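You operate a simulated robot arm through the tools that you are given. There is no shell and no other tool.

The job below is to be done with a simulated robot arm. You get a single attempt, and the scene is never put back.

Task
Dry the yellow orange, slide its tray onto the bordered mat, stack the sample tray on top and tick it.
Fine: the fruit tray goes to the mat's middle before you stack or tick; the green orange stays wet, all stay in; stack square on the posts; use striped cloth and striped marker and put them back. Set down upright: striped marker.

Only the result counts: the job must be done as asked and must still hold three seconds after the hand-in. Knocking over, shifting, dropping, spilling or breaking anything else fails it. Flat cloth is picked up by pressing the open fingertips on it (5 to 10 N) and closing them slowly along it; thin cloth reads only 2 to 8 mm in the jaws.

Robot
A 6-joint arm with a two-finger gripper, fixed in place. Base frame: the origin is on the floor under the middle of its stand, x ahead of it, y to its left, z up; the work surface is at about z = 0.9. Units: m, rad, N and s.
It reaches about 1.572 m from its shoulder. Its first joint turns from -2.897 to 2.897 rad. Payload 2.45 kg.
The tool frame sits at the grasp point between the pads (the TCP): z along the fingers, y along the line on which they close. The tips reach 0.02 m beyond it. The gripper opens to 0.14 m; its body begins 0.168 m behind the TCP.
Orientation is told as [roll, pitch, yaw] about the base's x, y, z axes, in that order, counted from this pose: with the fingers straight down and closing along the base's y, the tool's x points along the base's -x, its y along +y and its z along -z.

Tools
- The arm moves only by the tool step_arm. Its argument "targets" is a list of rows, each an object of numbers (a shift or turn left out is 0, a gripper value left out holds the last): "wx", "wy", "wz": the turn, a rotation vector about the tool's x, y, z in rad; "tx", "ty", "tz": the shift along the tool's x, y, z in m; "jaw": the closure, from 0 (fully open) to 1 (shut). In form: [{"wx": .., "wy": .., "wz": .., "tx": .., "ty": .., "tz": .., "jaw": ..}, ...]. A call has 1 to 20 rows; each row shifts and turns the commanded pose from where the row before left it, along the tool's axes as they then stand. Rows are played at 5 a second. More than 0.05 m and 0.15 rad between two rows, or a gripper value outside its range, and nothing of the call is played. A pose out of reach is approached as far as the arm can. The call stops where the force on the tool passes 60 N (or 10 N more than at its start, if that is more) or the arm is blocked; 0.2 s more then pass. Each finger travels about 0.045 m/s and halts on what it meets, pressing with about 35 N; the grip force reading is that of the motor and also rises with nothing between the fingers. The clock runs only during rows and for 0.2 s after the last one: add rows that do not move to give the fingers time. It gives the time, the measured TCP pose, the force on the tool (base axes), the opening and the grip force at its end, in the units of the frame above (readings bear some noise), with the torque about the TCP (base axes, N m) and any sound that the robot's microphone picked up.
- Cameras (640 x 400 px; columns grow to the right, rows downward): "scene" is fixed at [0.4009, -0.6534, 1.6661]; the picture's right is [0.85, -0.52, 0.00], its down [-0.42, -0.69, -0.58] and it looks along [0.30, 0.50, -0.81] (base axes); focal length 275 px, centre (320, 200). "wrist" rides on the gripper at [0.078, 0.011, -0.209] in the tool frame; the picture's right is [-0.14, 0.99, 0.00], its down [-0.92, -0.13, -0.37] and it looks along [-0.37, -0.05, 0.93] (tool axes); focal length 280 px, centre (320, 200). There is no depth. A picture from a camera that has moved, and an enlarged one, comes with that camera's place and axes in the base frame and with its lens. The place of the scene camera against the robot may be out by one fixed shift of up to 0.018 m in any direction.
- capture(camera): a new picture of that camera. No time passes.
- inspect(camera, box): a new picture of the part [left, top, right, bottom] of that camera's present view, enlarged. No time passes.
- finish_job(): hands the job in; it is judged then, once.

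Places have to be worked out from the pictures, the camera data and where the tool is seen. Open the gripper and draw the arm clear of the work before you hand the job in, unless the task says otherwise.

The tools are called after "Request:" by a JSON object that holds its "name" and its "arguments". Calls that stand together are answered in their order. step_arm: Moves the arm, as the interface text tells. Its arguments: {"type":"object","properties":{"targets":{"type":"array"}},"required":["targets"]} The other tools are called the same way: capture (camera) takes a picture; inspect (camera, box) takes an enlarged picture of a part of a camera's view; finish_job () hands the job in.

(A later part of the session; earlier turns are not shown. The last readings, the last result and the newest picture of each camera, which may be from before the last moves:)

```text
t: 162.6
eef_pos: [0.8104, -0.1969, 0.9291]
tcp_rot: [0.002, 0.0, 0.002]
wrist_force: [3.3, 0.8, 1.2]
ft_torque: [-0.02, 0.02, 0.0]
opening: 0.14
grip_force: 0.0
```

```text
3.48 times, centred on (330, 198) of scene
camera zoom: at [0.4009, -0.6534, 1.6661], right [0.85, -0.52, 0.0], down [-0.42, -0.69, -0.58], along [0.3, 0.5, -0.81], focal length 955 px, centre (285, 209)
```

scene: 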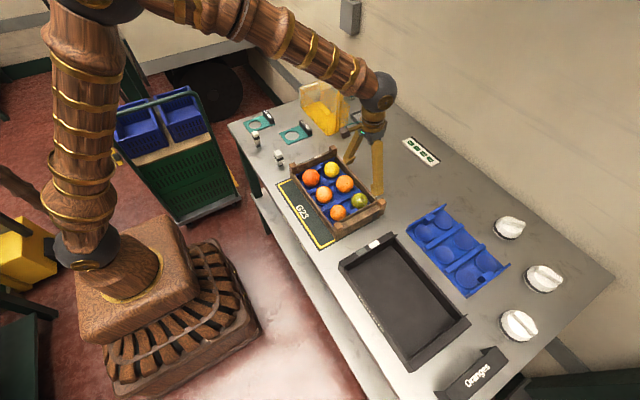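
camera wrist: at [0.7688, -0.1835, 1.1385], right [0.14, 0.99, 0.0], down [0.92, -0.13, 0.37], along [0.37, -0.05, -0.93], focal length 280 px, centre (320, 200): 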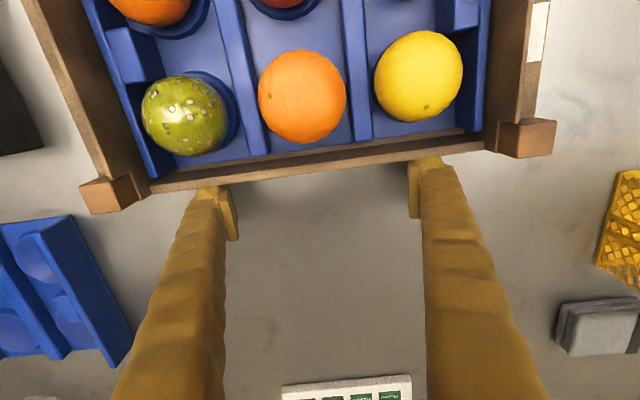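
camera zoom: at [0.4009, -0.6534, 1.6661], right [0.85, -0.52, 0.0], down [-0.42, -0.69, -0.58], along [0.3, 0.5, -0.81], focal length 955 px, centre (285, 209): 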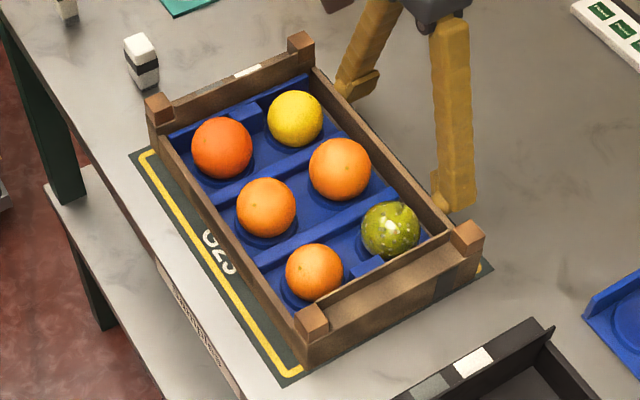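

Near gap is about 23 mm and far gap about 18 mm. I push 2 mm more, then retreat and measure from above.

Request:
{"name": "step_arm", "arguments": {"targets": [{"tx": 0.002}, {}, {"tx": -0.005}, {"tx": -0.02}, {"tx": -0.02}, {"tz": -0.045}, {"tz": -0.045}, {"tz": -0.045}, {"tz": -0.045}, {"tz": -0.045}, {"tx": 0.045, "tz": -0.01}, {"tx": 0.045, "tz": -0.01}, {"tx": 0.045, "tz": -0.01}, {"tx": 0.045, "tz": -0.01}, {"tx": 0.045, "tz": -0.01}, {"tx": 0.045, "tz": -0.01}, {"tx": 0.04, "tz": -0.01}, {}, {}]}}

Request:
{"name": "capture", "arguments": {"camera": "wrist"}}

Request:
{"name": "inspect", "arguments": {"camera": "scene", "box": [265, 140, 395, 255]}}

```text
t: 166.6
eef_pos: [0.5419, -0.1954, 1.2215]
tcp_rot: [0.0, 0.0, 0.003]
wrist_force: [-0.1, 0.1, 0.8]
ft_torque: [0.01, 0.01, -0.01]
opening: 0.1402
grip_force: 0.1
```

```text
taken
camera wrist: at [0.4651, -0.1833, 1.432], right [0.14, 0.99, 0.0], down [0.92, -0.13, 0.37], along [0.37, -0.05, -0.93], focal length 280 px, centre (320, 200)
```

wrist: 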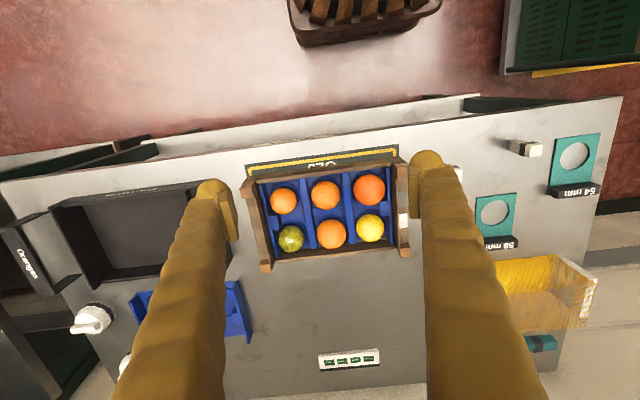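

```text
3.48 times, centred on (330, 198) of scene
camera zoom: at [0.4009, -0.6534, 1.6661], right [0.85, -0.52, 0.0], down [-0.42, -0.69, -0.58], along [0.3, 0.5, -0.81], focal length 955 px, centre (285, 209)
```

zoom: 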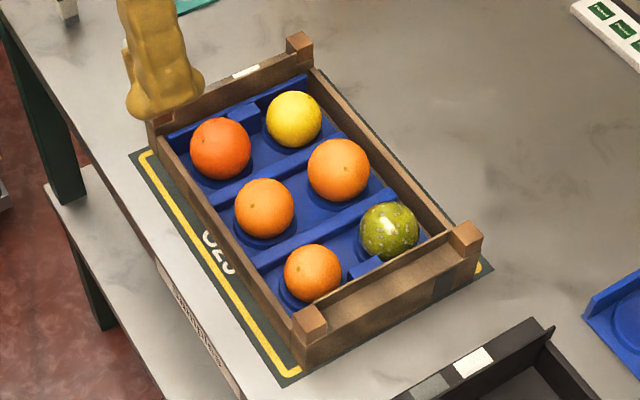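

Request:
{"name": "inspect", "arguments": {"camera": "wrist", "box": [230, 130, 420, 285]}}

Request:
{"name": "inspect", "arguments": {"camera": "wrist", "box": [235, 140, 295, 200]}}

Request:
{"name": "inspect", "arguments": {"camera": "wrist", "box": [360, 130, 420, 190]}}

Request:
{"name": "inspect", "arguments": {"camera": "scene", "box": [355, 200, 405, 240]}}

Request:
{"name": "inspect", "arguments": {"camera": "scene", "box": [310, 225, 360, 260]}}

```text
2.58 times, centred on (325, 208) of wrist
camera zoom: at [0.4651, -0.1833, 1.432], right [0.14, 0.99, 0.0], down [0.92, -0.13, 0.37], along [0.37, -0.05, -0.93], focal length 724 px, centre (307, 181)
```

zoom: 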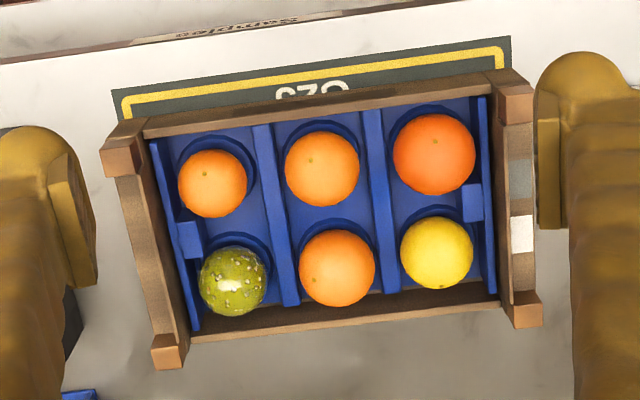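

```text
6.67 times, centred on (265, 170) of wrist
camera zoom: at [0.4651, -0.1833, 1.432], right [0.14, 0.99, 0.0], down [0.92, -0.13, 0.37], along [0.37, -0.05, -0.93], focal length 1869 px, centre (687, 400)
```

zoom: 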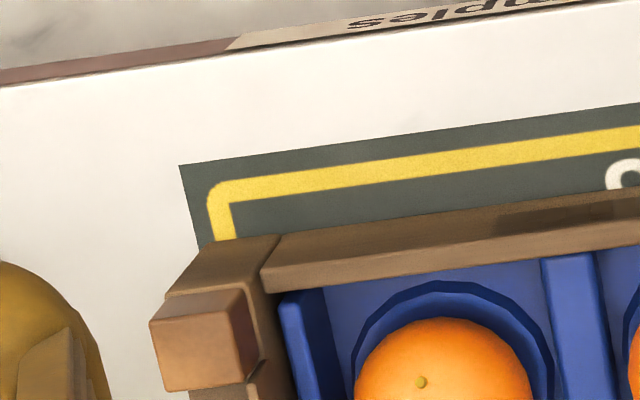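

```text
6.67 times, centred on (390, 160) of wrist
camera zoom: at [0.4651, -0.1833, 1.432], right [0.14, 0.99, 0.0], down [0.92, -0.13, 0.37], along [0.37, -0.05, -0.93], focal length 1869 px, centre (-147, 467)
```

zoom: 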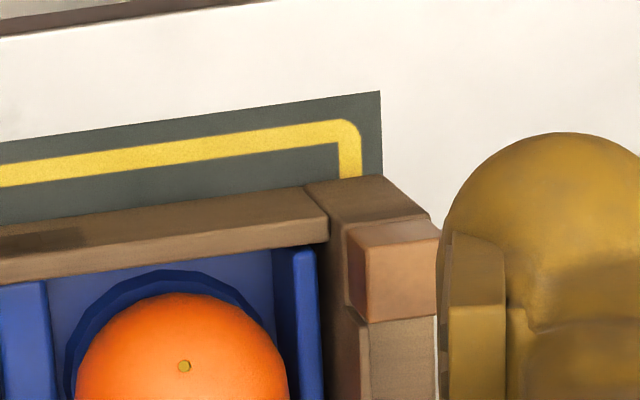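

```text
10.00 times, centred on (380, 220) of scene
camera zoom: at [0.4009, -0.6534, 1.6661], right [0.85, -0.52, 0.0], down [-0.42, -0.69, -0.58], along [0.3, 0.5, -0.81], focal length 2746 px, centre (-280, 0)
```

zoom: 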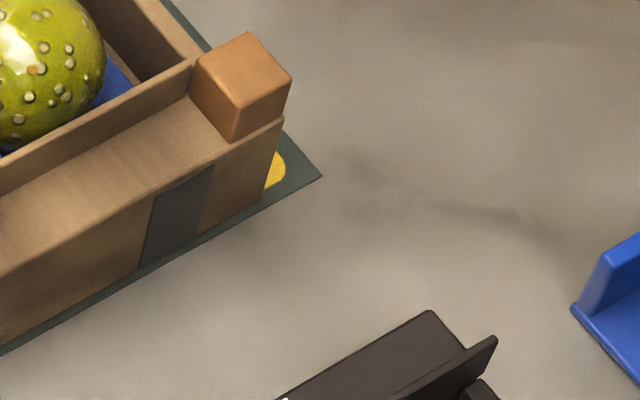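

```text
11.43 times, centred on (335, 242) of scene
camera zoom: at [0.4009, -0.6534, 1.6661], right [0.85, -0.52, 0.0], down [-0.42, -0.69, -0.58], along [0.3, 0.5, -0.81], focal length 3138 px, centre (149, -286)
```

zoom: 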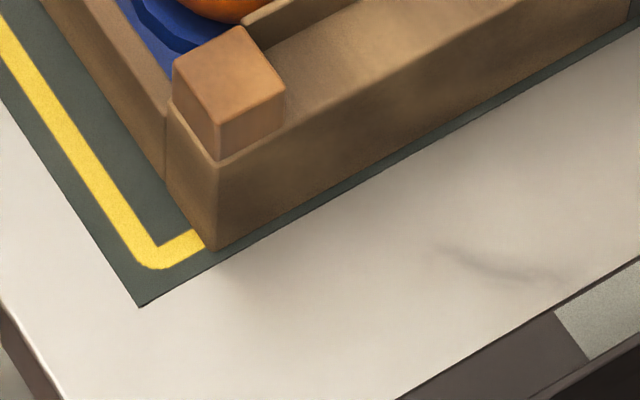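

The crate is centred on the mat within about 1 mm: near gap 24.8 mm, far gap 23.4 mm, ends flush, no yaw. Before stacking, I'll check fruit height against the posts with zooms from both cameras.

Request:
{"name": "inspect", "arguments": {"camera": "wrist", "box": [335, 165, 415, 215]}}

Request:
{"name": "inspect", "arguments": {"camera": "scene", "box": [295, 150, 355, 195]}}

Request:
{"name": "inspect", "arguments": {"camera": "wrist", "box": [335, 205, 415, 255]}}

```text
8.00 times, centred on (375, 190) of wrist
camera zoom: at [0.4651, -0.1833, 1.432], right [0.14, 0.99, 0.0], down [0.92, -0.13, 0.37], along [0.37, -0.05, -0.93], focal length 2243 px, centre (-120, 280)
```

zoom: 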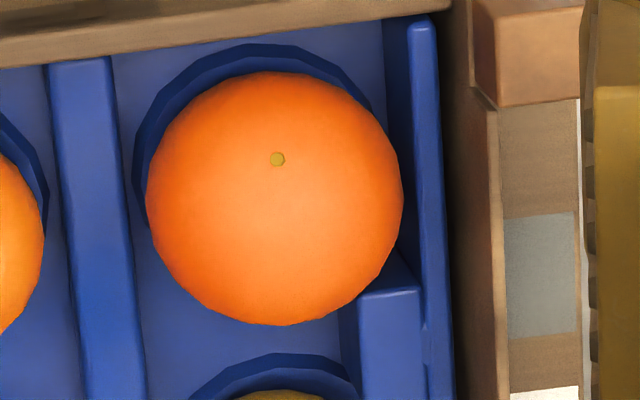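

```text
8.89 times, centred on (325, 172) of scene
camera zoom: at [0.4009, -0.6534, 1.6661], right [0.85, -0.52, 0.0], down [-0.42, -0.69, -0.58], along [0.3, 0.5, -0.81], focal length 2441 px, centre (276, 444)
```

zoom: 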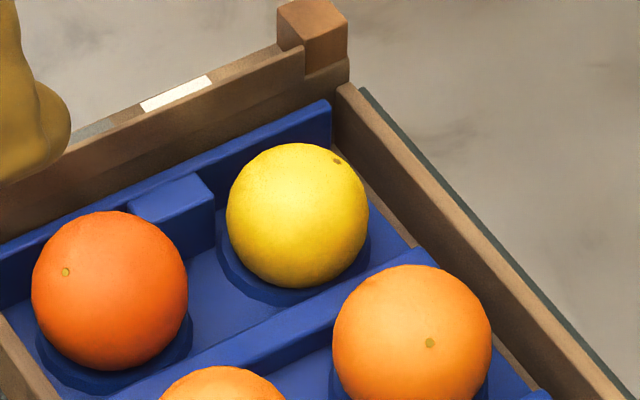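

```text
8.00 times, centred on (375, 230) of wrist
camera zoom: at [0.4651, -0.1833, 1.432], right [0.14, 0.99, 0.0], down [0.92, -0.13, 0.37], along [0.37, -0.05, -0.93], focal length 2243 px, centre (-120, -40)
```

zoom: 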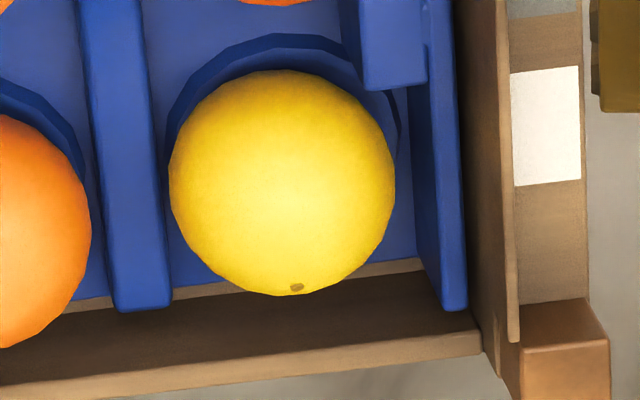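

Triangulated with the same method, post tops (about 0.97) are a few mm above the tallest fruit, so stacking is fine. Now I'll turn the gripper to close along x (yaw -90°) and move over the sample tray's near long wall at about (0.608,-0.57).

Request:
{"name": "step_arm", "arguments": {"targets": [{"wz": 0.15}, {"wz": 0.15}, {"wz": 0.15}, {"wz": 0.15}, {"wz": 0.15}, {"wz": 0.15}, {"wz": 0.15}, {"wz": 0.15}, {"wz": 0.15}, {"wz": 0.15}, {"wz": 0.0708}, {}]}}

Request:
{"name": "step_arm", "arguments": {"targets": [{"tx": -0.0417, "ty": 0.0073, "tz": -0.003}, {"tx": -0.0417, "ty": 0.0073, "tz": -0.003}, {"tx": -0.0417, "ty": 0.0073, "tz": -0.003}, {"tx": -0.0417, "ty": 0.0073, "tz": -0.003}, {"tx": -0.0417, "ty": 0.0073, "tz": -0.003}, {"tx": -0.0417, "ty": 0.0073, "tz": -0.003}, {"tx": -0.0417, "ty": 0.0073, "tz": -0.003}, {"tx": -0.0417, "ty": 0.0073, "tz": -0.003}, {"tx": -0.0417, "ty": 0.0073, "tz": -0.003}, {}, {}]}}

Request:
{"name": "capture", "arguments": {"camera": "wrist"}}

Request:
{"name": "capture", "arguments": {"camera": "scene"}}

```text
t: 169.2
eef_pos: [0.5422, -0.197, 1.2241]
tcp_rot: [-0.001, -0.001, -1.571]
wrist_force: [0.1, 0.6, -0.5]
ft_torque: [-0.01, 0.0, -0.02]
opening: 0.1402
grip_force: 0.0
```

```text
t: 171.6
eef_pos: [0.6081, -0.5721, 1.2519]
tcp_rot: [0.0, -0.001, -1.571]
wrist_force: [-0.4, 0.0, 0.3]
ft_torque: [0.0, 0.03, -0.02]
opening: 0.1399
grip_force: 0.0
```

```text
taken
camera wrist: at [0.6202, -0.4928, 1.4609], right [0.99, -0.14, 0.0], down [-0.13, -0.92, 0.37], along [-0.05, -0.37, -0.93], focal length 280 px, centre (320, 200)
```

wrist: 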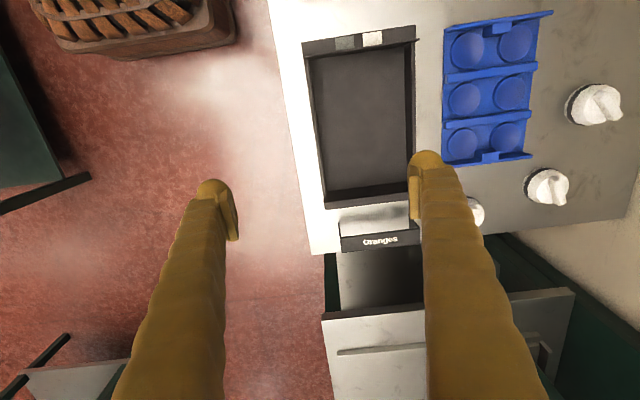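

```text
taken
```

scene: 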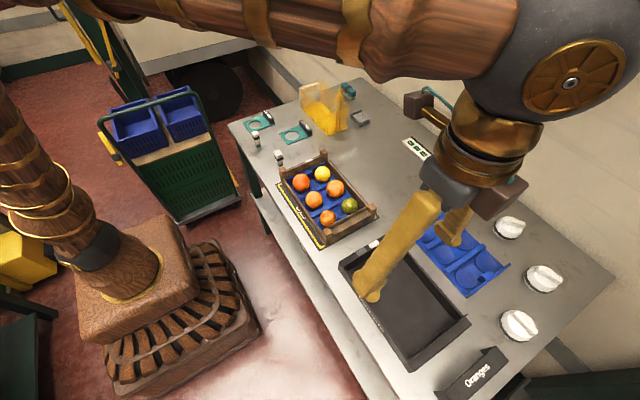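

Request:
{"name": "inspect", "arguments": {"camera": "wrist", "box": [285, 20, 425, 215]}}

Request:
{"name": "inspect", "arguments": {"camera": "wrist", "box": [295, 90, 355, 140]}}

Request:
{"name": "inspect", "arguments": {"camera": "wrist", "box": [295, 20, 425, 70]}}

```text
2.05 times, centred on (355, 118) of wrist
camera zoom: at [0.6202, -0.4928, 1.4609], right [0.99, -0.14, 0.0], down [-0.13, -0.92, 0.37], along [-0.05, -0.37, -0.93], focal length 575 px, centre (248, 369)
```

zoom: 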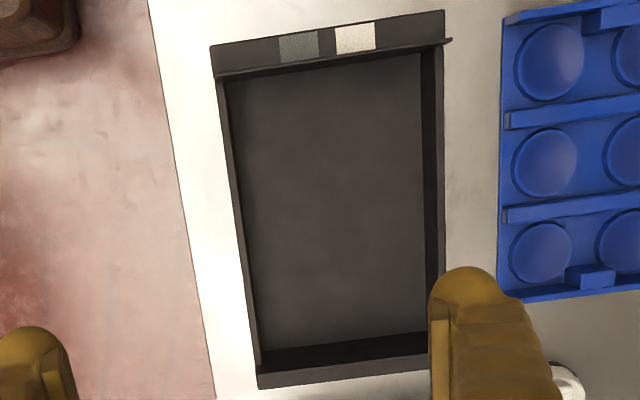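

```text
8.00 times, centred on (325, 115) of wrist
camera zoom: at [0.6202, -0.4928, 1.4609], right [0.99, -0.14, 0.0], down [-0.13, -0.92, 0.37], along [-0.05, -0.37, -0.93], focal length 2243 px, centre (280, 880)
```

zoom: 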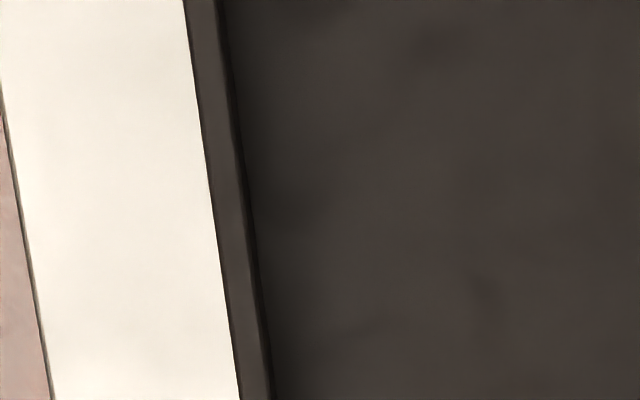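

```text
4.92 times, centred on (360, 45) of wrist
camera zoom: at [0.6202, -0.4928, 1.4609], right [0.99, -0.14, 0.0], down [-0.13, -0.92, 0.37], along [-0.05, -0.37, -0.93], focal length 1380 px, centre (123, 963)
```

zoom: 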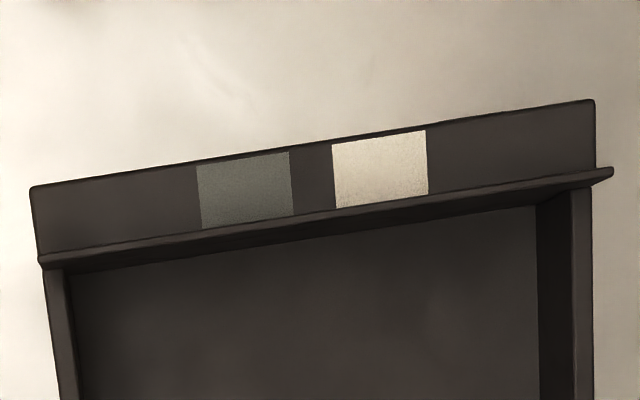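

The near wall of the sample tray is at x≈0.599–0.607, about 8 mm thick, and the tray centre is at about (0.692,-0.569). I'll part-close the jaws to 8 cm, centre over the wall's middle and descend in stages.

Request:
{"name": "step_arm", "arguments": {"targets": [{"tx": 0.003, "ty": -0.005, "jaw": 0.43}, {}, {}, {"tz": 0.045}, {"tz": 0.045}, {"tz": 0.045}, {"tz": 0.045}, {"tz": 0.045}, {"tz": 0.04}, {}]}}

Request:
{"name": "capture", "arguments": {"camera": "wrist"}}

Request:
{"name": "inspect", "arguments": {"camera": "scene", "box": [330, 220, 480, 380]}}

```text
t: 173.8
eef_pos: [0.6021, -0.5685, 0.9868]
tcp_rot: [-0.001, 0.001, -1.569]
wrist_force: [0.7, -1.0, 0.1]
ft_torque: [0.01, 0.02, -0.01]
opening: 0.0797
grip_force: 0.1
```

```text
taken
camera wrist: at [0.6142, -0.4892, 1.1958], right [0.99, -0.14, 0.0], down [-0.13, -0.92, 0.37], along [-0.05, -0.37, -0.93], focal length 280 px, centre (320, 200)
```

wrist: 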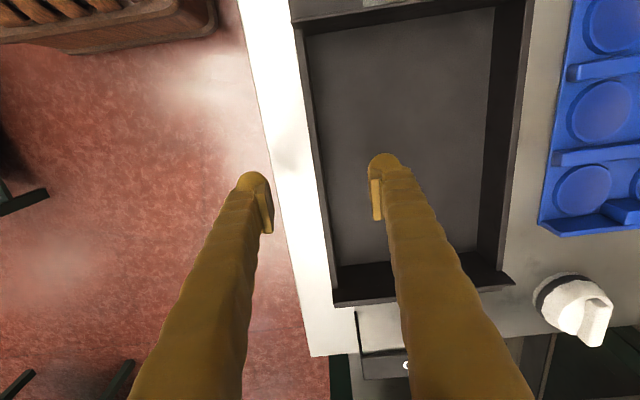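

```text
2.50 times, centred on (405, 300) of scene
camera zoom: at [0.4009, -0.6534, 1.6661], right [0.85, -0.52, 0.0], down [-0.42, -0.69, -0.58], along [0.3, 0.5, -0.81], focal length 686 px, centre (108, -50)
```

zoom: 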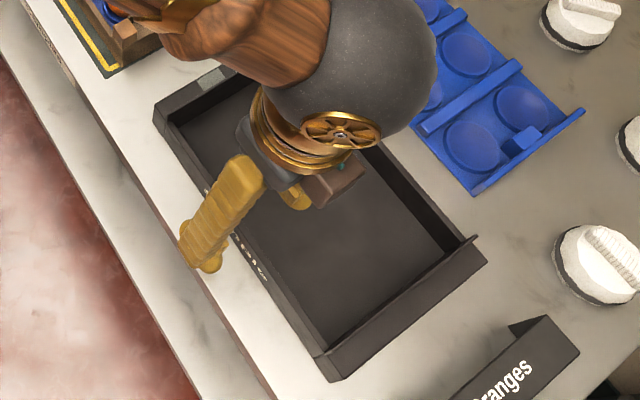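

The wall lies midway between the pads. I lower to grasp depth.

Request:
{"name": "step_arm", "arguments": {"targets": [{"tz": 0.025}, {"tz": 0.02}, {"tz": 0.008}, {}]}}

Request:
{"name": "capture", "arguments": {"camera": "wrist"}}

```text
t: 174.8
eef_pos: [0.6041, -0.5708, 0.9324]
tcp_rot: [-0.001, 0.0, -1.568]
wrist_force: [0.7, 0.4, 0.8]
ft_torque: [0.01, -0.02, -0.02]
opening: 0.0798
grip_force: 0.1
```

```text
taken
camera wrist: at [0.6147, -0.4905, 1.1425], right [0.99, -0.14, 0.0], down [-0.13, -0.92, 0.37], along [-0.05, -0.37, -0.93], focal length 280 px, centre (320, 200)
```

wrist: 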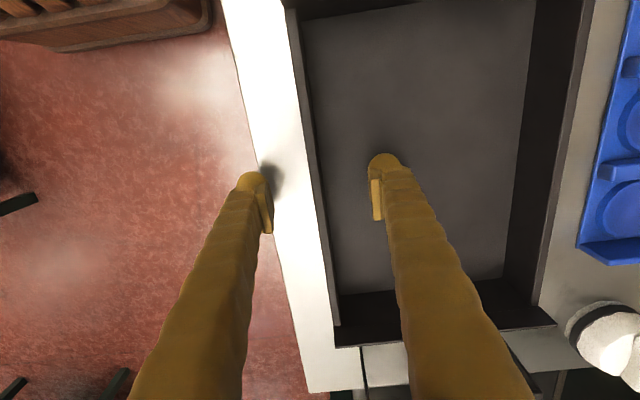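

No contact yet and the wall is between the pads. I close slowly onto the wall.

Request:
{"name": "step_arm", "arguments": {"targets": [{"jaw": 0.6}, {"jaw": 0.7}, {"jaw": 0.8}, {"jaw": 0.85}, {"jaw": 0.9}, {"jaw": 0.94}, {"jaw": 0.98}, {"jaw": 1.0}, {}, {}, {}]}}

Request:
{"name": "capture", "arguments": {"camera": "wrist"}}

```text
t: 177.2
eef_pos: [0.6037, -0.5701, 0.9337]
tcp_rot: [0.002, 0.0, -1.568]
wrist_force: [0.1, 0.2, 0.5]
ft_torque: [0.0, -0.01, -0.02]
opening: 0.0063
grip_force: 34.4
```

```text
taken
camera wrist: at [0.6148, -0.4905, 1.1425], right [0.99, -0.14, 0.0], down [-0.13, -0.92, 0.37], along [-0.05, -0.37, -0.93], focal length 280 px, centre (320, 200)
```

wrist: 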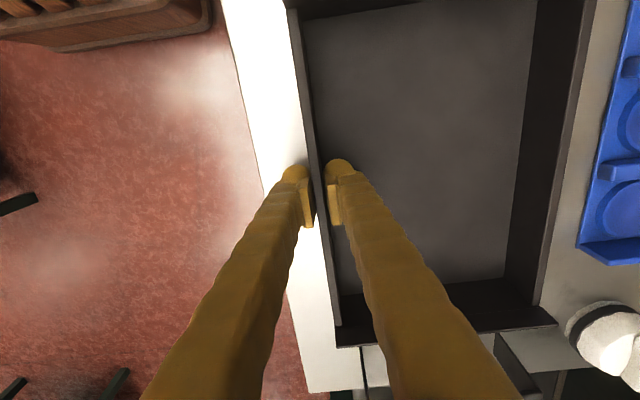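

The wall is gripped (6.3 mm, 34 N). I lift slowly by 1.5 cm and check weight and tilt.

Request:
{"name": "step_arm", "arguments": {"targets": [{"tz": -0.004}, {"tz": -0.005}, {"tz": -0.006}, {}, {}]}}

Request:
{"name": "inspect", "arguments": {"camera": "scene", "box": [330, 220, 480, 380]}}

Request:
{"name": "capture", "arguments": {"camera": "wrist"}}

```text
t: 178.4
eef_pos: [0.604, -0.5691, 0.948]
tcp_rot: [0.0, -0.001, -1.571]
wrist_force: [0.7, -0.1, -1.6]
ft_torque: [0.01, 0.14, -0.01]
opening: 0.0064
grip_force: 34.1
```

```text
2.50 times, centred on (405, 300) of scene
camera zoom: at [0.4009, -0.6534, 1.6661], right [0.85, -0.52, 0.0], down [-0.42, -0.69, -0.58], along [0.3, 0.5, -0.81], focal length 686 px, centre (108, -50)
```

zoom: 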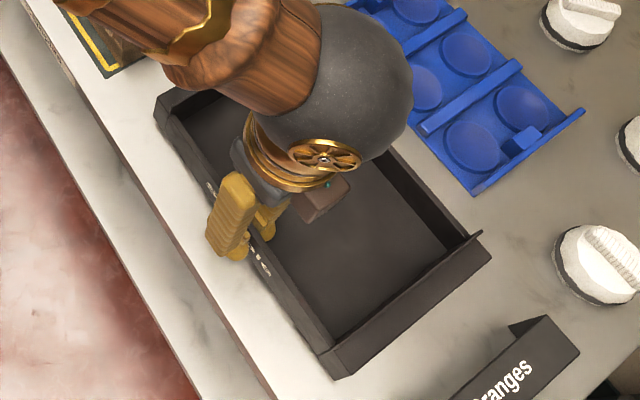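

```text
taken
camera wrist: at [0.6154, -0.4898, 1.1575], right [0.99, -0.14, 0.0], down [-0.13, -0.92, 0.37], along [-0.05, -0.36, -0.93], focal length 280 px, centre (320, 200)
```

wrist: 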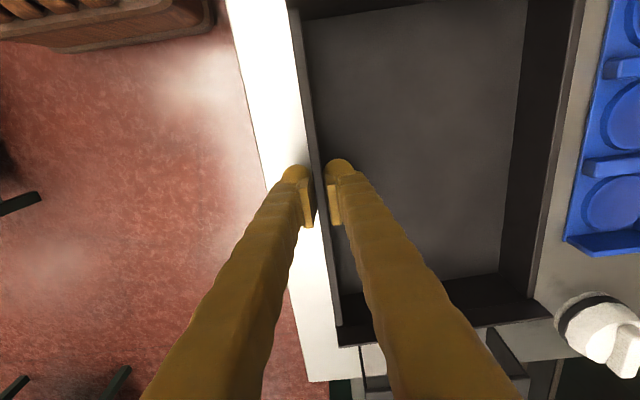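

The tray weighs only about 1.6 N and hangs level in the grip. I raise it well above the posts and carry it +0.371 m in y (+6 mm in x) over the crate.

Request:
{"name": "step_arm", "arguments": {"targets": [{"tz": -0.02}, {"tz": -0.03}, {"tz": -0.03}, {"tz": -0.03}, {"tz": -0.02}, {}]}}

Request:
{"name": "capture", "arguments": {"camera": "scene"}}

```text
t: 179.8
eef_pos: [0.6024, -0.5686, 1.0785]
tcp_rot: [-0.001, 0.0, -1.569]
wrist_force: [0.8, -0.2, -1.3]
ft_torque: [-0.04, 0.1, 0.0]
opening: 0.0066
grip_force: 34.4
```

```text
taken
```

scene: 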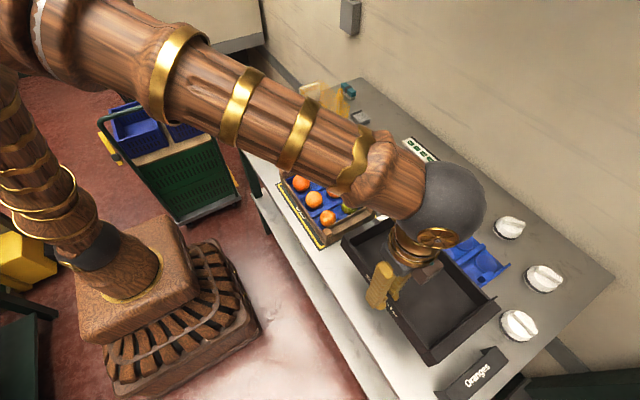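

Request:
{"name": "step_arm", "arguments": {"targets": [{"tx": 0.015}, {"tx": 0.025}, {"tx": 0.03}, {"tx": 0.03}, {"tx": 0.03}, {"tx": 0.03}, {"tx": 0.03}, {"tx": 0.03}, {"tx": 0.03}, {"tx": 0.03}, {"tx": 0.03, "ty": 0.002}, {"tx": 0.03, "ty": 0.002}, {"tx": 0.02, "ty": 0.002}, {"tx": 0.01}, {}, {}, {}]}}

Request:
{"name": "capture", "arguments": {"camera": "scene"}}

Request:
{"name": "capture", "arguments": {"camera": "wrist"}}

```text
t: 183.4
eef_pos: [0.6101, -0.1985, 1.0779]
tcp_rot: [-0.001, 0.0, -1.569]
wrist_force: [-0.9, 0.6, -1.2]
ft_torque: [0.0, 0.12, 0.02]
opening: 0.0063
grip_force: 34.8
```

```text
taken
```

scene: 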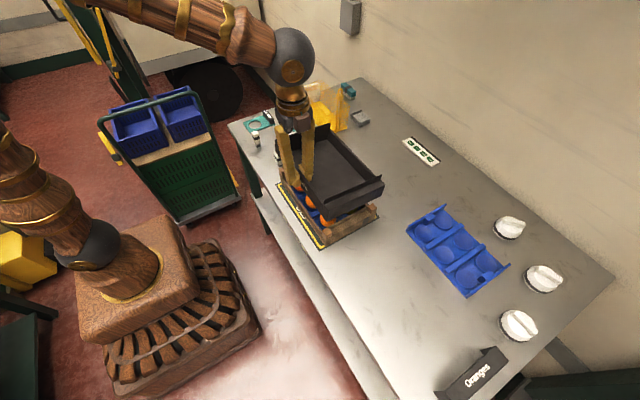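

```text
taken
camera wrist: at [0.621, -0.1194, 1.2874], right [0.99, -0.14, 0.0], down [-0.13, -0.92, 0.37], along [-0.05, -0.37, -0.93], focal length 280 px, centre (320, 200)
```

wrist: 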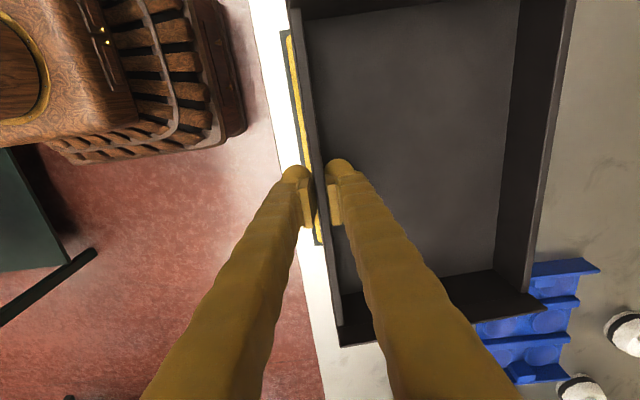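

The tray is above the crate. I lower to about 1.5 cm above the posts and check the alignment from both cameras.

Request:
{"name": "step_arm", "arguments": {"targets": [{"tz": 0.025}, {"tz": 0.02}, {"tz": 0.013}, {}, {}]}}

Request:
{"name": "inspect", "arguments": {"camera": "scene", "box": [265, 110, 405, 260]}}

Request:
{"name": "inspect", "arguments": {"camera": "scene", "box": [300, 190, 400, 260]}}

Request:
{"name": "capture", "arguments": {"camera": "wrist"}}

```text
t: 184.6
eef_pos: [0.6098, -0.1994, 1.0185]
tcp_rot: [0.0, -0.001, -1.568]
wrist_force: [0.0, 0.9, -1.5]
ft_torque: [-0.01, 0.09, 0.0]
opening: 0.0063
grip_force: 34.7
```

```text
2.67 times, centred on (335, 185) of scene
camera zoom: at [0.4009, -0.6534, 1.6661], right [0.85, -0.52, 0.0], down [-0.42, -0.69, -0.58], along [0.3, 0.5, -0.81], focal length 732 px, centre (280, 240)
```

zoom: 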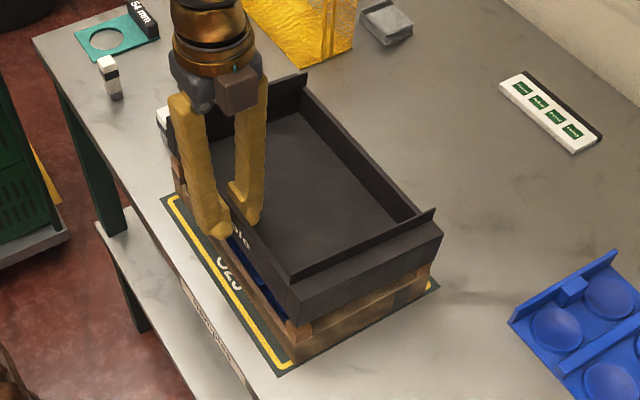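

```text
5.71 times, centred on (350, 225) of scene
camera zoom: at [0.4009, -0.6534, 1.6661], right [0.85, -0.52, 0.0], down [-0.42, -0.69, -0.58], along [0.3, 0.5, -0.81], focal length 1569 px, centre (149, 57)
```

zoom: 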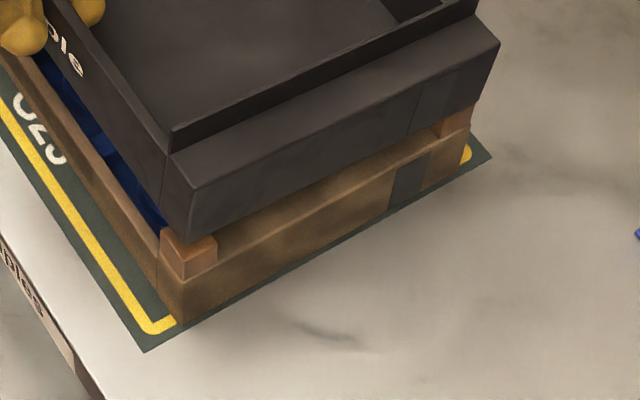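

```text
taken
camera wrist: at [0.6214, -0.1195, 1.2291], right [0.99, -0.14, 0.0], down [-0.13, -0.92, 0.37], along [-0.05, -0.37, -0.93], focal length 280 px, centre (320, 200)
```

wrist: 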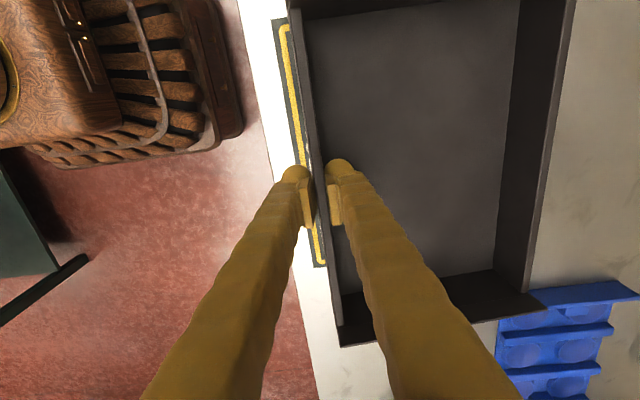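

The held tray droops on its far side: near top edge about 1.040, far about 1.019, so a tilt of about 0.11 rad about y. I'll zoom to quantify it, then level it by tilting the wrist before lowering.

Request:
{"name": "inspect", "arguments": {"camera": "scene", "box": [315, 215, 365, 250]}}

Request:
{"name": "inspect", "arguments": {"camera": "scene", "box": [365, 185, 415, 225]}}

Request:
{"name": "inspect", "arguments": {"camera": "wrist", "box": [280, 0, 600, 180]}}

```text
11.43 times, centred on (340, 232) of scene
camera zoom: at [0.4009, -0.6534, 1.6661], right [0.85, -0.52, 0.0], down [-0.42, -0.69, -0.58], along [0.3, 0.5, -0.81], focal length 3138 px, centre (91, -171)
```

zoom: 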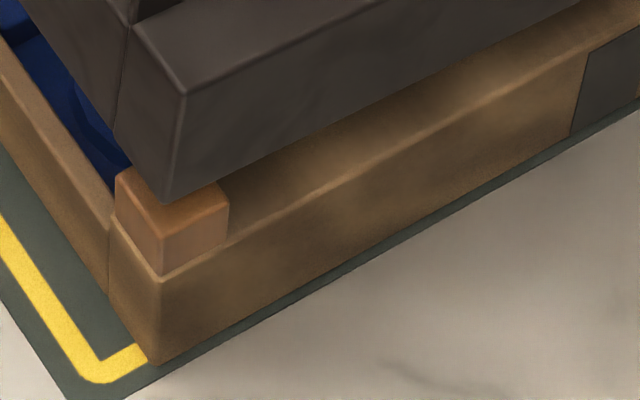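

```text
10.00 times, centred on (390, 205) of scene
camera zoom: at [0.4009, -0.6534, 1.6661], right [0.85, -0.52, 0.0], down [-0.42, -0.69, -0.58], along [0.3, 0.5, -0.81], focal length 2746 px, centre (-380, 150)
```

zoom: 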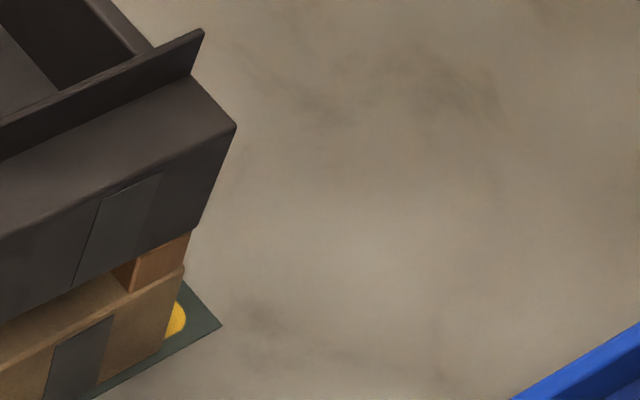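

```text
2.00 times, centred on (440, 90) of wrist
camera zoom: at [0.6214, -0.1195, 1.2291], right [0.99, -0.14, 0.0], down [-0.13, -0.92, 0.37], along [-0.05, -0.37, -0.93], focal length 561 px, centre (80, 420)
```

zoom: 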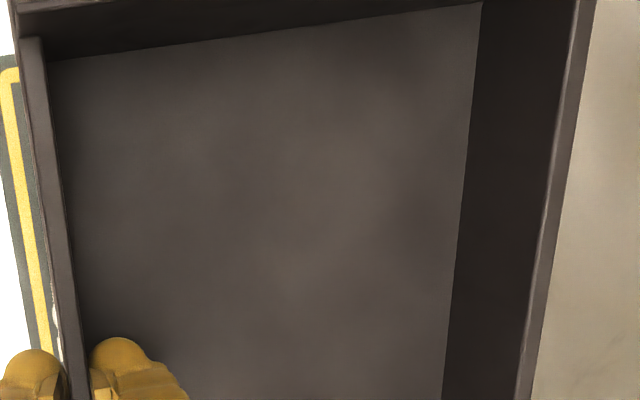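

The tilt is about 0.09 rad with the far edge close to the posts. I raise 2 cm and level it by rotating about the wall axis, then re-measure.

Request:
{"name": "step_arm", "arguments": {"targets": [{"tz": -0.01}, {"tz": -0.015}, {"wx": -0.03}, {"wx": -0.03}, {"wx": -0.03}, {}, {}]}}

Request:
{"name": "inspect", "arguments": {"camera": "scene", "box": [315, 205, 365, 240]}}

Request:
{"name": "inspect", "arguments": {"camera": "scene", "box": [365, 175, 415, 215]}}

Request:
{"name": "inspect", "arguments": {"camera": "scene", "box": [265, 110, 405, 260]}}

```text
t: 186.2
eef_pos: [0.6096, -0.199, 1.0451]
tcp_rot: [0.09, -0.001, -1.569]
wrist_force: [-0.5, 0.2, -1.6]
ft_torque: [-0.01, 0.16, 0.01]
opening: 0.0065
grip_force: 34.6
```

```text
11.43 times, centred on (340, 222) of scene
camera zoom: at [0.4009, -0.6534, 1.6661], right [0.85, -0.52, 0.0], down [-0.42, -0.69, -0.58], along [0.3, 0.5, -0.81], focal length 3138 px, centre (91, -57)
```

zoom: 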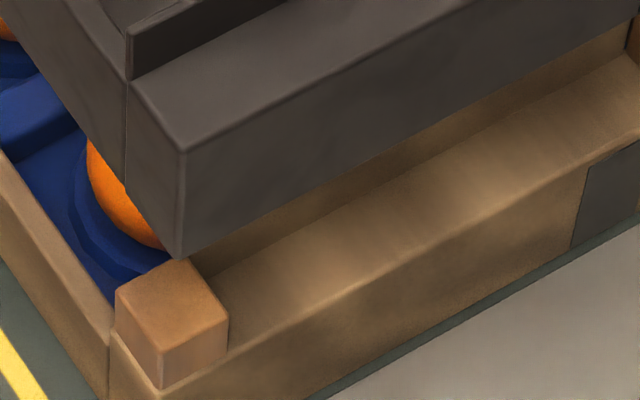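

```text
10.00 times, centred on (390, 195) of scene
camera zoom: at [0.4009, -0.6534, 1.6661], right [0.85, -0.52, 0.0], down [-0.42, -0.69, -0.58], along [0.3, 0.5, -0.81], focal length 2746 px, centre (-380, 250)
```

zoom: 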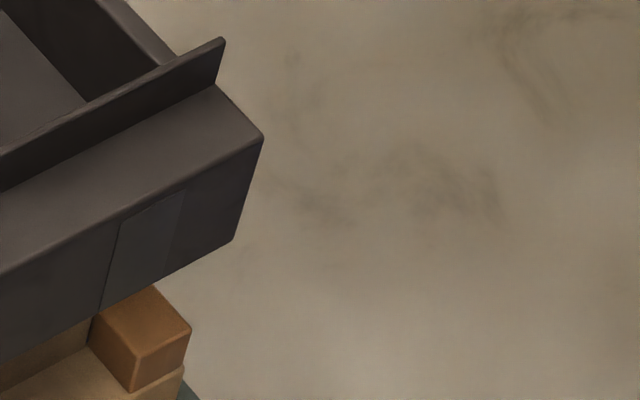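

```text
2.67 times, centred on (335, 185) of scene
camera zoom: at [0.4009, -0.6534, 1.6661], right [0.85, -0.52, 0.0], down [-0.42, -0.69, -0.58], along [0.3, 0.5, -0.81], focal length 732 px, centre (280, 240)
```

zoom: 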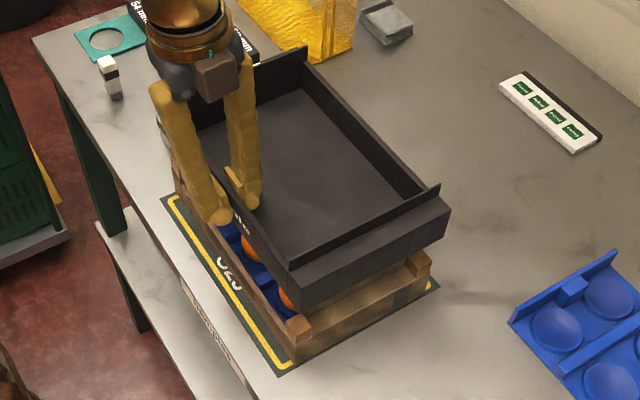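

The tray is now level (near and far edges within 1 mm) but about 4 mm too far in +x relative to the crate. I shift it -3.5 mm and lower straight down to just above the posts.

Request:
{"name": "step_arm", "arguments": {"targets": [{"ty": -0.0036, "tx": -0.0005}, {"ty": -0.00108, "tz": 0.01195}, {"ty": -0.00108, "tz": 0.01195}, {"ty": -0.0007, "tz": 0.008}, {}, {}]}}

Request:
{"name": "inspect", "arguments": {"camera": "scene", "box": [315, 215, 365, 250]}}

Request:
{"name": "inspect", "arguments": {"camera": "scene", "box": [365, 185, 415, 225]}}

```text
t: 187.6
eef_pos: [0.6063, -0.1993, 1.013]
tcp_rot: [0.091, 0.0, -1.57]
wrist_force: [0.1, 0.6, -1.2]
ft_torque: [-0.01, 0.15, -0.02]
opening: 0.0064
grip_force: 34.7
```

```text
11.43 times, centred on (340, 232) of scene
camera zoom: at [0.4009, -0.6534, 1.6661], right [0.85, -0.52, 0.0], down [-0.42, -0.69, -0.58], along [0.3, 0.5, -0.81], focal length 3138 px, centre (91, -171)
```

zoom: 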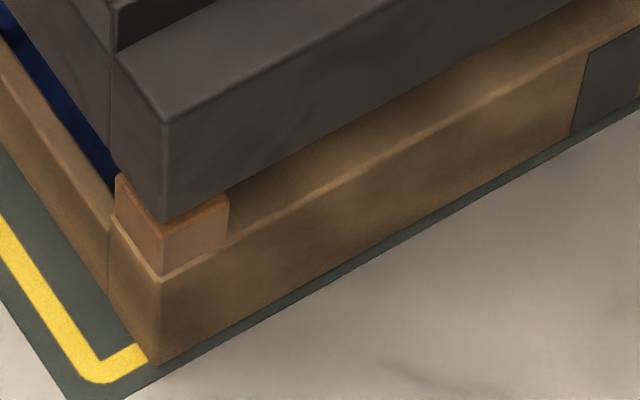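

```text
10.00 times, centred on (390, 205) of scene
camera zoom: at [0.4009, -0.6534, 1.6661], right [0.85, -0.52, 0.0], down [-0.42, -0.69, -0.58], along [0.3, 0.5, -0.81], focal length 2746 px, centre (-380, 150)
```

zoom: 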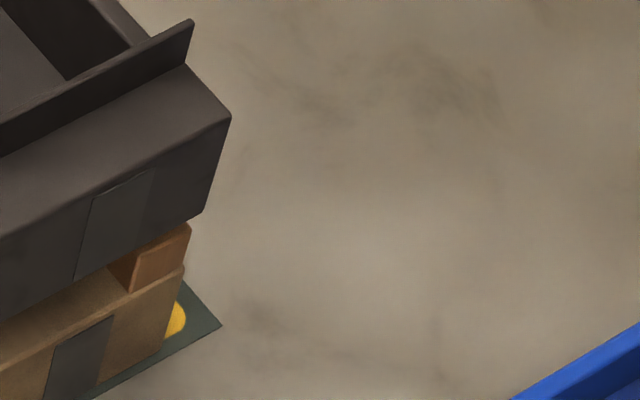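

Alignment is now within about 1 mm at both -y corners, with the tray roughly 8 mm above the posts. I lower in small steps until it takes weight.

Request:
{"name": "step_arm", "arguments": {"targets": [{"ty": -0.00027, "tz": 0.003}, {"ty": -0.00018, "tz": 0.002}, {}]}}

Request:
{"name": "step_arm", "arguments": {"targets": [{"ty": -0.00018, "tz": 0.002}, {}, {}]}}

Request:
{"name": "step_arm", "arguments": {"targets": [{"ty": -0.00013, "tz": 0.0015}, {}, {}]}}

```text
t: 188.4
eef_pos: [0.6058, -0.199, 1.008]
tcp_rot: [0.088, -0.001, -1.569]
wrist_force: [-0.5, -0.2, -1.4]
ft_torque: [0.01, 0.13, 0.03]
opening: 0.0063
grip_force: 34.2
```

```text
t: 189.2
eef_pos: [0.6062, -0.2003, 1.0056]
tcp_rot: [0.089, 0.0, -1.569]
wrist_force: [-0.7, -0.3, -0.9]
ft_torque: [-0.01, 0.1, 0.01]
opening: 0.0066
grip_force: 34.7
```

```text
t: 190.0
eef_pos: [0.6057, -0.1992, 1.0034]
tcp_rot: [0.091, 0.0, -1.57]
wrist_force: [1.0, 0.6, -0.3]
ft_torque: [0.02, 0.11, 0.01]
opening: 0.0067
grip_force: 34.3
```

Request:
{"name": "step_arm", "arguments": {"targets": [{"ty": -0.00013, "tz": 0.0015}, {}, {}]}}

Request:
{"name": "step_arm", "arguments": {"targets": [{"ty": -0.00013, "tz": 0.0015}, {}, {}]}}

Request:
{"name": "inspect", "arguments": {"camera": "scene", "box": [315, 215, 365, 250]}}

Request:
{"name": "inspect", "arguments": {"camera": "scene", "box": [365, 185, 415, 225]}}

```text
t: 190.8
eef_pos: [0.6059, -0.2004, 1.0036]
tcp_rot: [0.09, 0.0, -1.569]
wrist_force: [-4.0, -1.8, 18.2]
ft_torque: [-0.04, 0.1, 0.01]
opening: 0.0062
grip_force: 34.8
```

```text
t: 191.6
eef_pos: [0.6064, -0.2001, 1.0009]
tcp_rot: [0.09, 0.001, -1.569]
wrist_force: [-3.4, -3.7, 39.0]
ft_torque: [-0.09, 0.09, 0.01]
opening: 0.0065
grip_force: 34.7
```

```text
11.43 times, centred on (340, 232) of scene
camera zoom: at [0.4009, -0.6534, 1.6661], right [0.85, -0.52, 0.0], down [-0.42, -0.69, -0.58], along [0.3, 0.5, -0.81], focal length 3138 px, centre (91, -171)
```

zoom: 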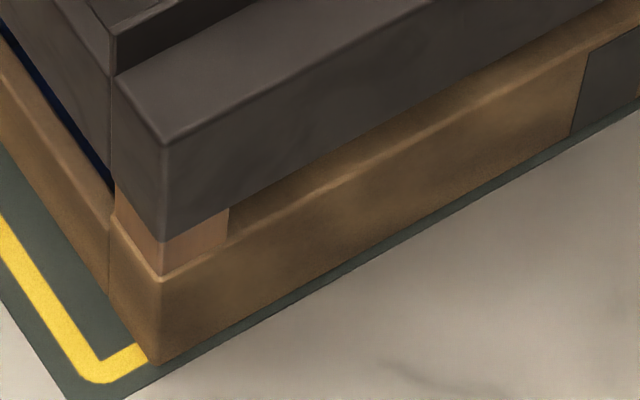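

```text
10.00 times, centred on (390, 205) of scene
camera zoom: at [0.4009, -0.6534, 1.6661], right [0.85, -0.52, 0.0], down [-0.42, -0.69, -0.58], along [0.3, 0.5, -0.81], focal length 2746 px, centre (-380, 150)
```

zoom: 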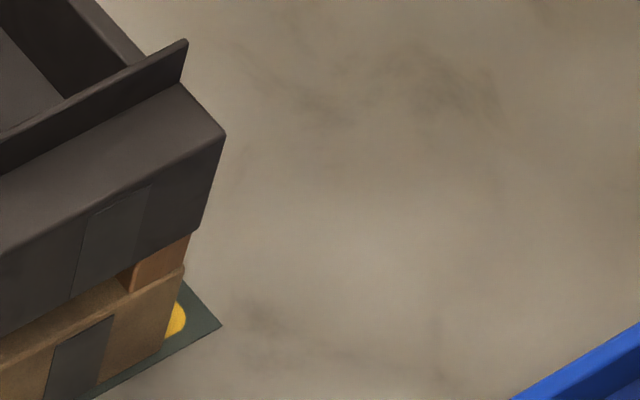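

The near posts now carry 39 N, so I back off about 2 mm to a light load before releasing.

Request:
{"name": "step_arm", "arguments": {"targets": [{"ty": 0.00016, "tz": -0.0018}, {}, {}]}}

Request:
{"name": "inspect", "arguments": {"camera": "wrist", "box": [240, 120, 420, 260]}}

```text
t: 192.4
eef_pos: [0.6067, -0.1983, 1.0016]
tcp_rot: [0.089, -0.001, -1.569]
wrist_force: [-0.1, -0.6, -0.7]
ft_torque: [0.06, 0.14, -0.03]
opening: 0.0068
grip_force: 34.8
```

```text
2.86 times, centred on (330, 190) of wrist
camera zoom: at [0.5985, -0.1196, 1.2113], right [0.99, -0.14, 0.09], down [-0.16, -0.92, 0.36], along [0.03, -0.36, -0.93], focal length 801 px, centre (291, 229)
```

zoom: 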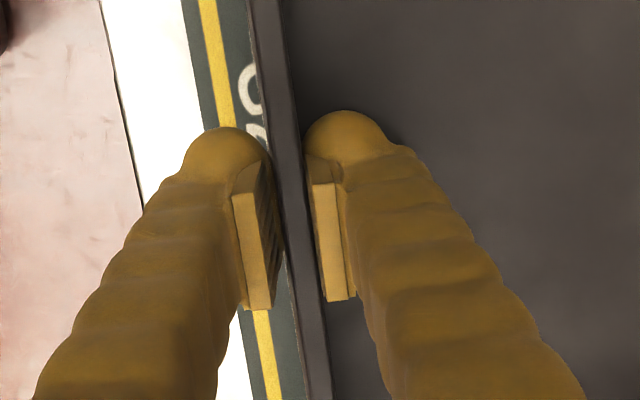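

Nearly balanced now. I lower half a millimetre and release.

Request:
{"name": "step_arm", "arguments": {"targets": [{"tz": 0.0006}, {}, {"jaw": 0.9}, {"jaw": 0.8}, {"jaw": 0.65}, {"jaw": 0.5}, {"jaw": 0.43}, {}, {}]}}

Request:
{"name": "inspect", "arguments": {"camera": "scene", "box": [315, 215, 365, 250]}}

Request:
{"name": "inspect", "arguments": {"camera": "scene", "box": [365, 185, 415, 225]}}

Request:
{"name": "capture", "arguments": {"camera": "wrist"}}

```text
t: 194.4
eef_pos: [0.6062, -0.1987, 1.0018]
tcp_rot: [0.091, 0.0, -1.568]
wrist_force: [-0.5, 0.1, 0.1]
ft_torque: [0.01, 0.03, -0.02]
opening: 0.0797
grip_force: 0.2
```

```text
11.43 times, centred on (340, 232) of scene
camera zoom: at [0.4009, -0.6534, 1.6661], right [0.85, -0.52, 0.0], down [-0.42, -0.69, -0.58], along [0.3, 0.5, -0.81], focal length 3138 px, centre (91, -171)
```

zoom: 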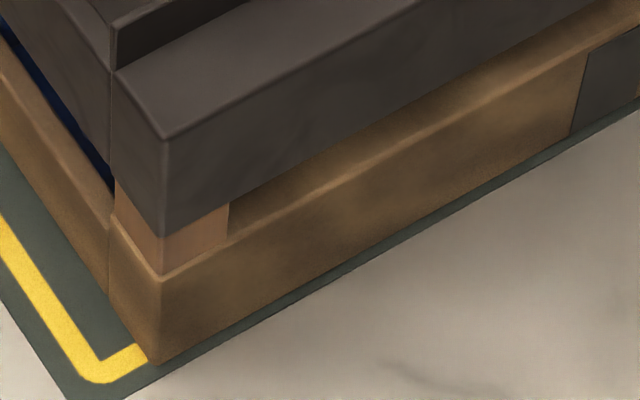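

```text
10.00 times, centred on (390, 205) of scene
camera zoom: at [0.4009, -0.6534, 1.6661], right [0.85, -0.52, 0.0], down [-0.42, -0.69, -0.58], along [0.3, 0.5, -0.81], focal length 2746 px, centre (-380, 150)
```

zoom: 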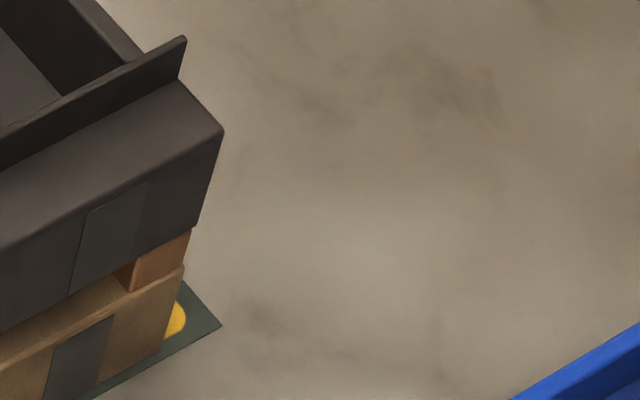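

```text
taken
camera wrist: at [0.5991, -0.1193, 1.2115], right [0.99, -0.14, 0.09], down [-0.16, -0.92, 0.36], along [0.03, -0.37, -0.93], focal length 280 px, centre (320, 200)
```

wrist: 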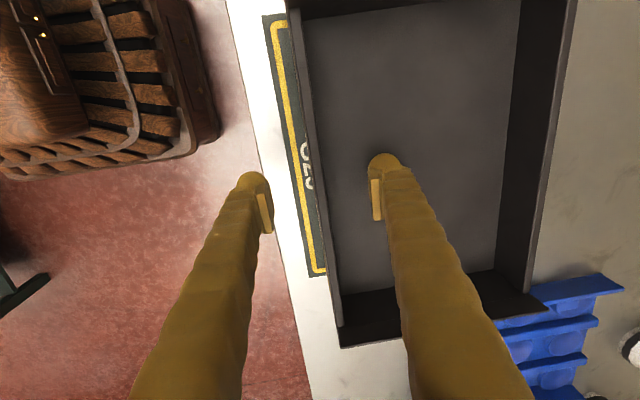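

The tray rests square on the posts. I raise the fingers straight up clear of it and straighten the wrist.

Request:
{"name": "step_arm", "arguments": {"targets": [{"ty": 0.0018, "tz": -0.02}, {"ty": 0.0036, "tz": -0.04}, {"ty": 0.0036, "tz": -0.04}, {"ty": 0.0036, "tz": -0.04}, {"wx": 0.045}, {"wx": 0.045}, {}, {}]}}

Request:
{"name": "capture", "arguments": {"camera": "wrist"}}

Request:
{"name": "capture", "arguments": {"camera": "scene"}}

```text
t: 196.2
eef_pos: [0.608, -0.1983, 1.1427]
tcp_rot: [0.001, -0.002, -1.568]
wrist_force: [0.6, 1.1, 0.0]
ft_torque: [-0.03, -0.04, 0.0]
opening: 0.08
grip_force: 0.0
```

```text
taken
camera wrist: at [0.619, -0.1198, 1.3511], right [0.99, -0.14, 0.0], down [-0.13, -0.92, 0.37], along [-0.05, -0.37, -0.93], focal length 280 px, centre (320, 200)
```

wrist: 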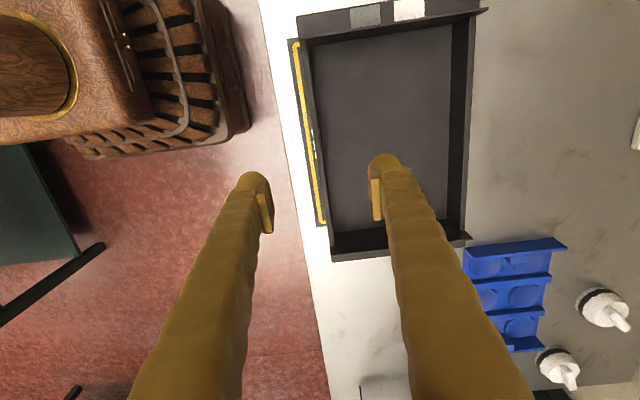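

```text
taken
```

scene: 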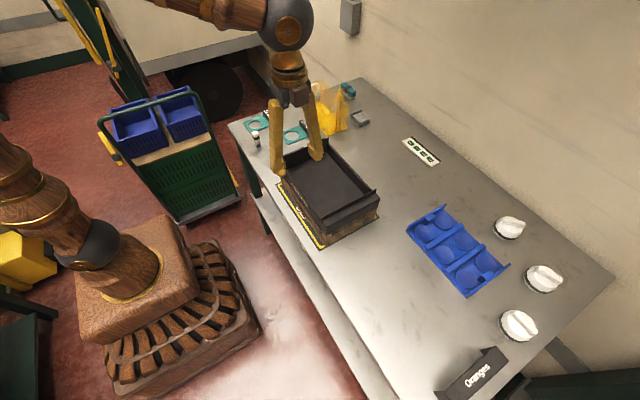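

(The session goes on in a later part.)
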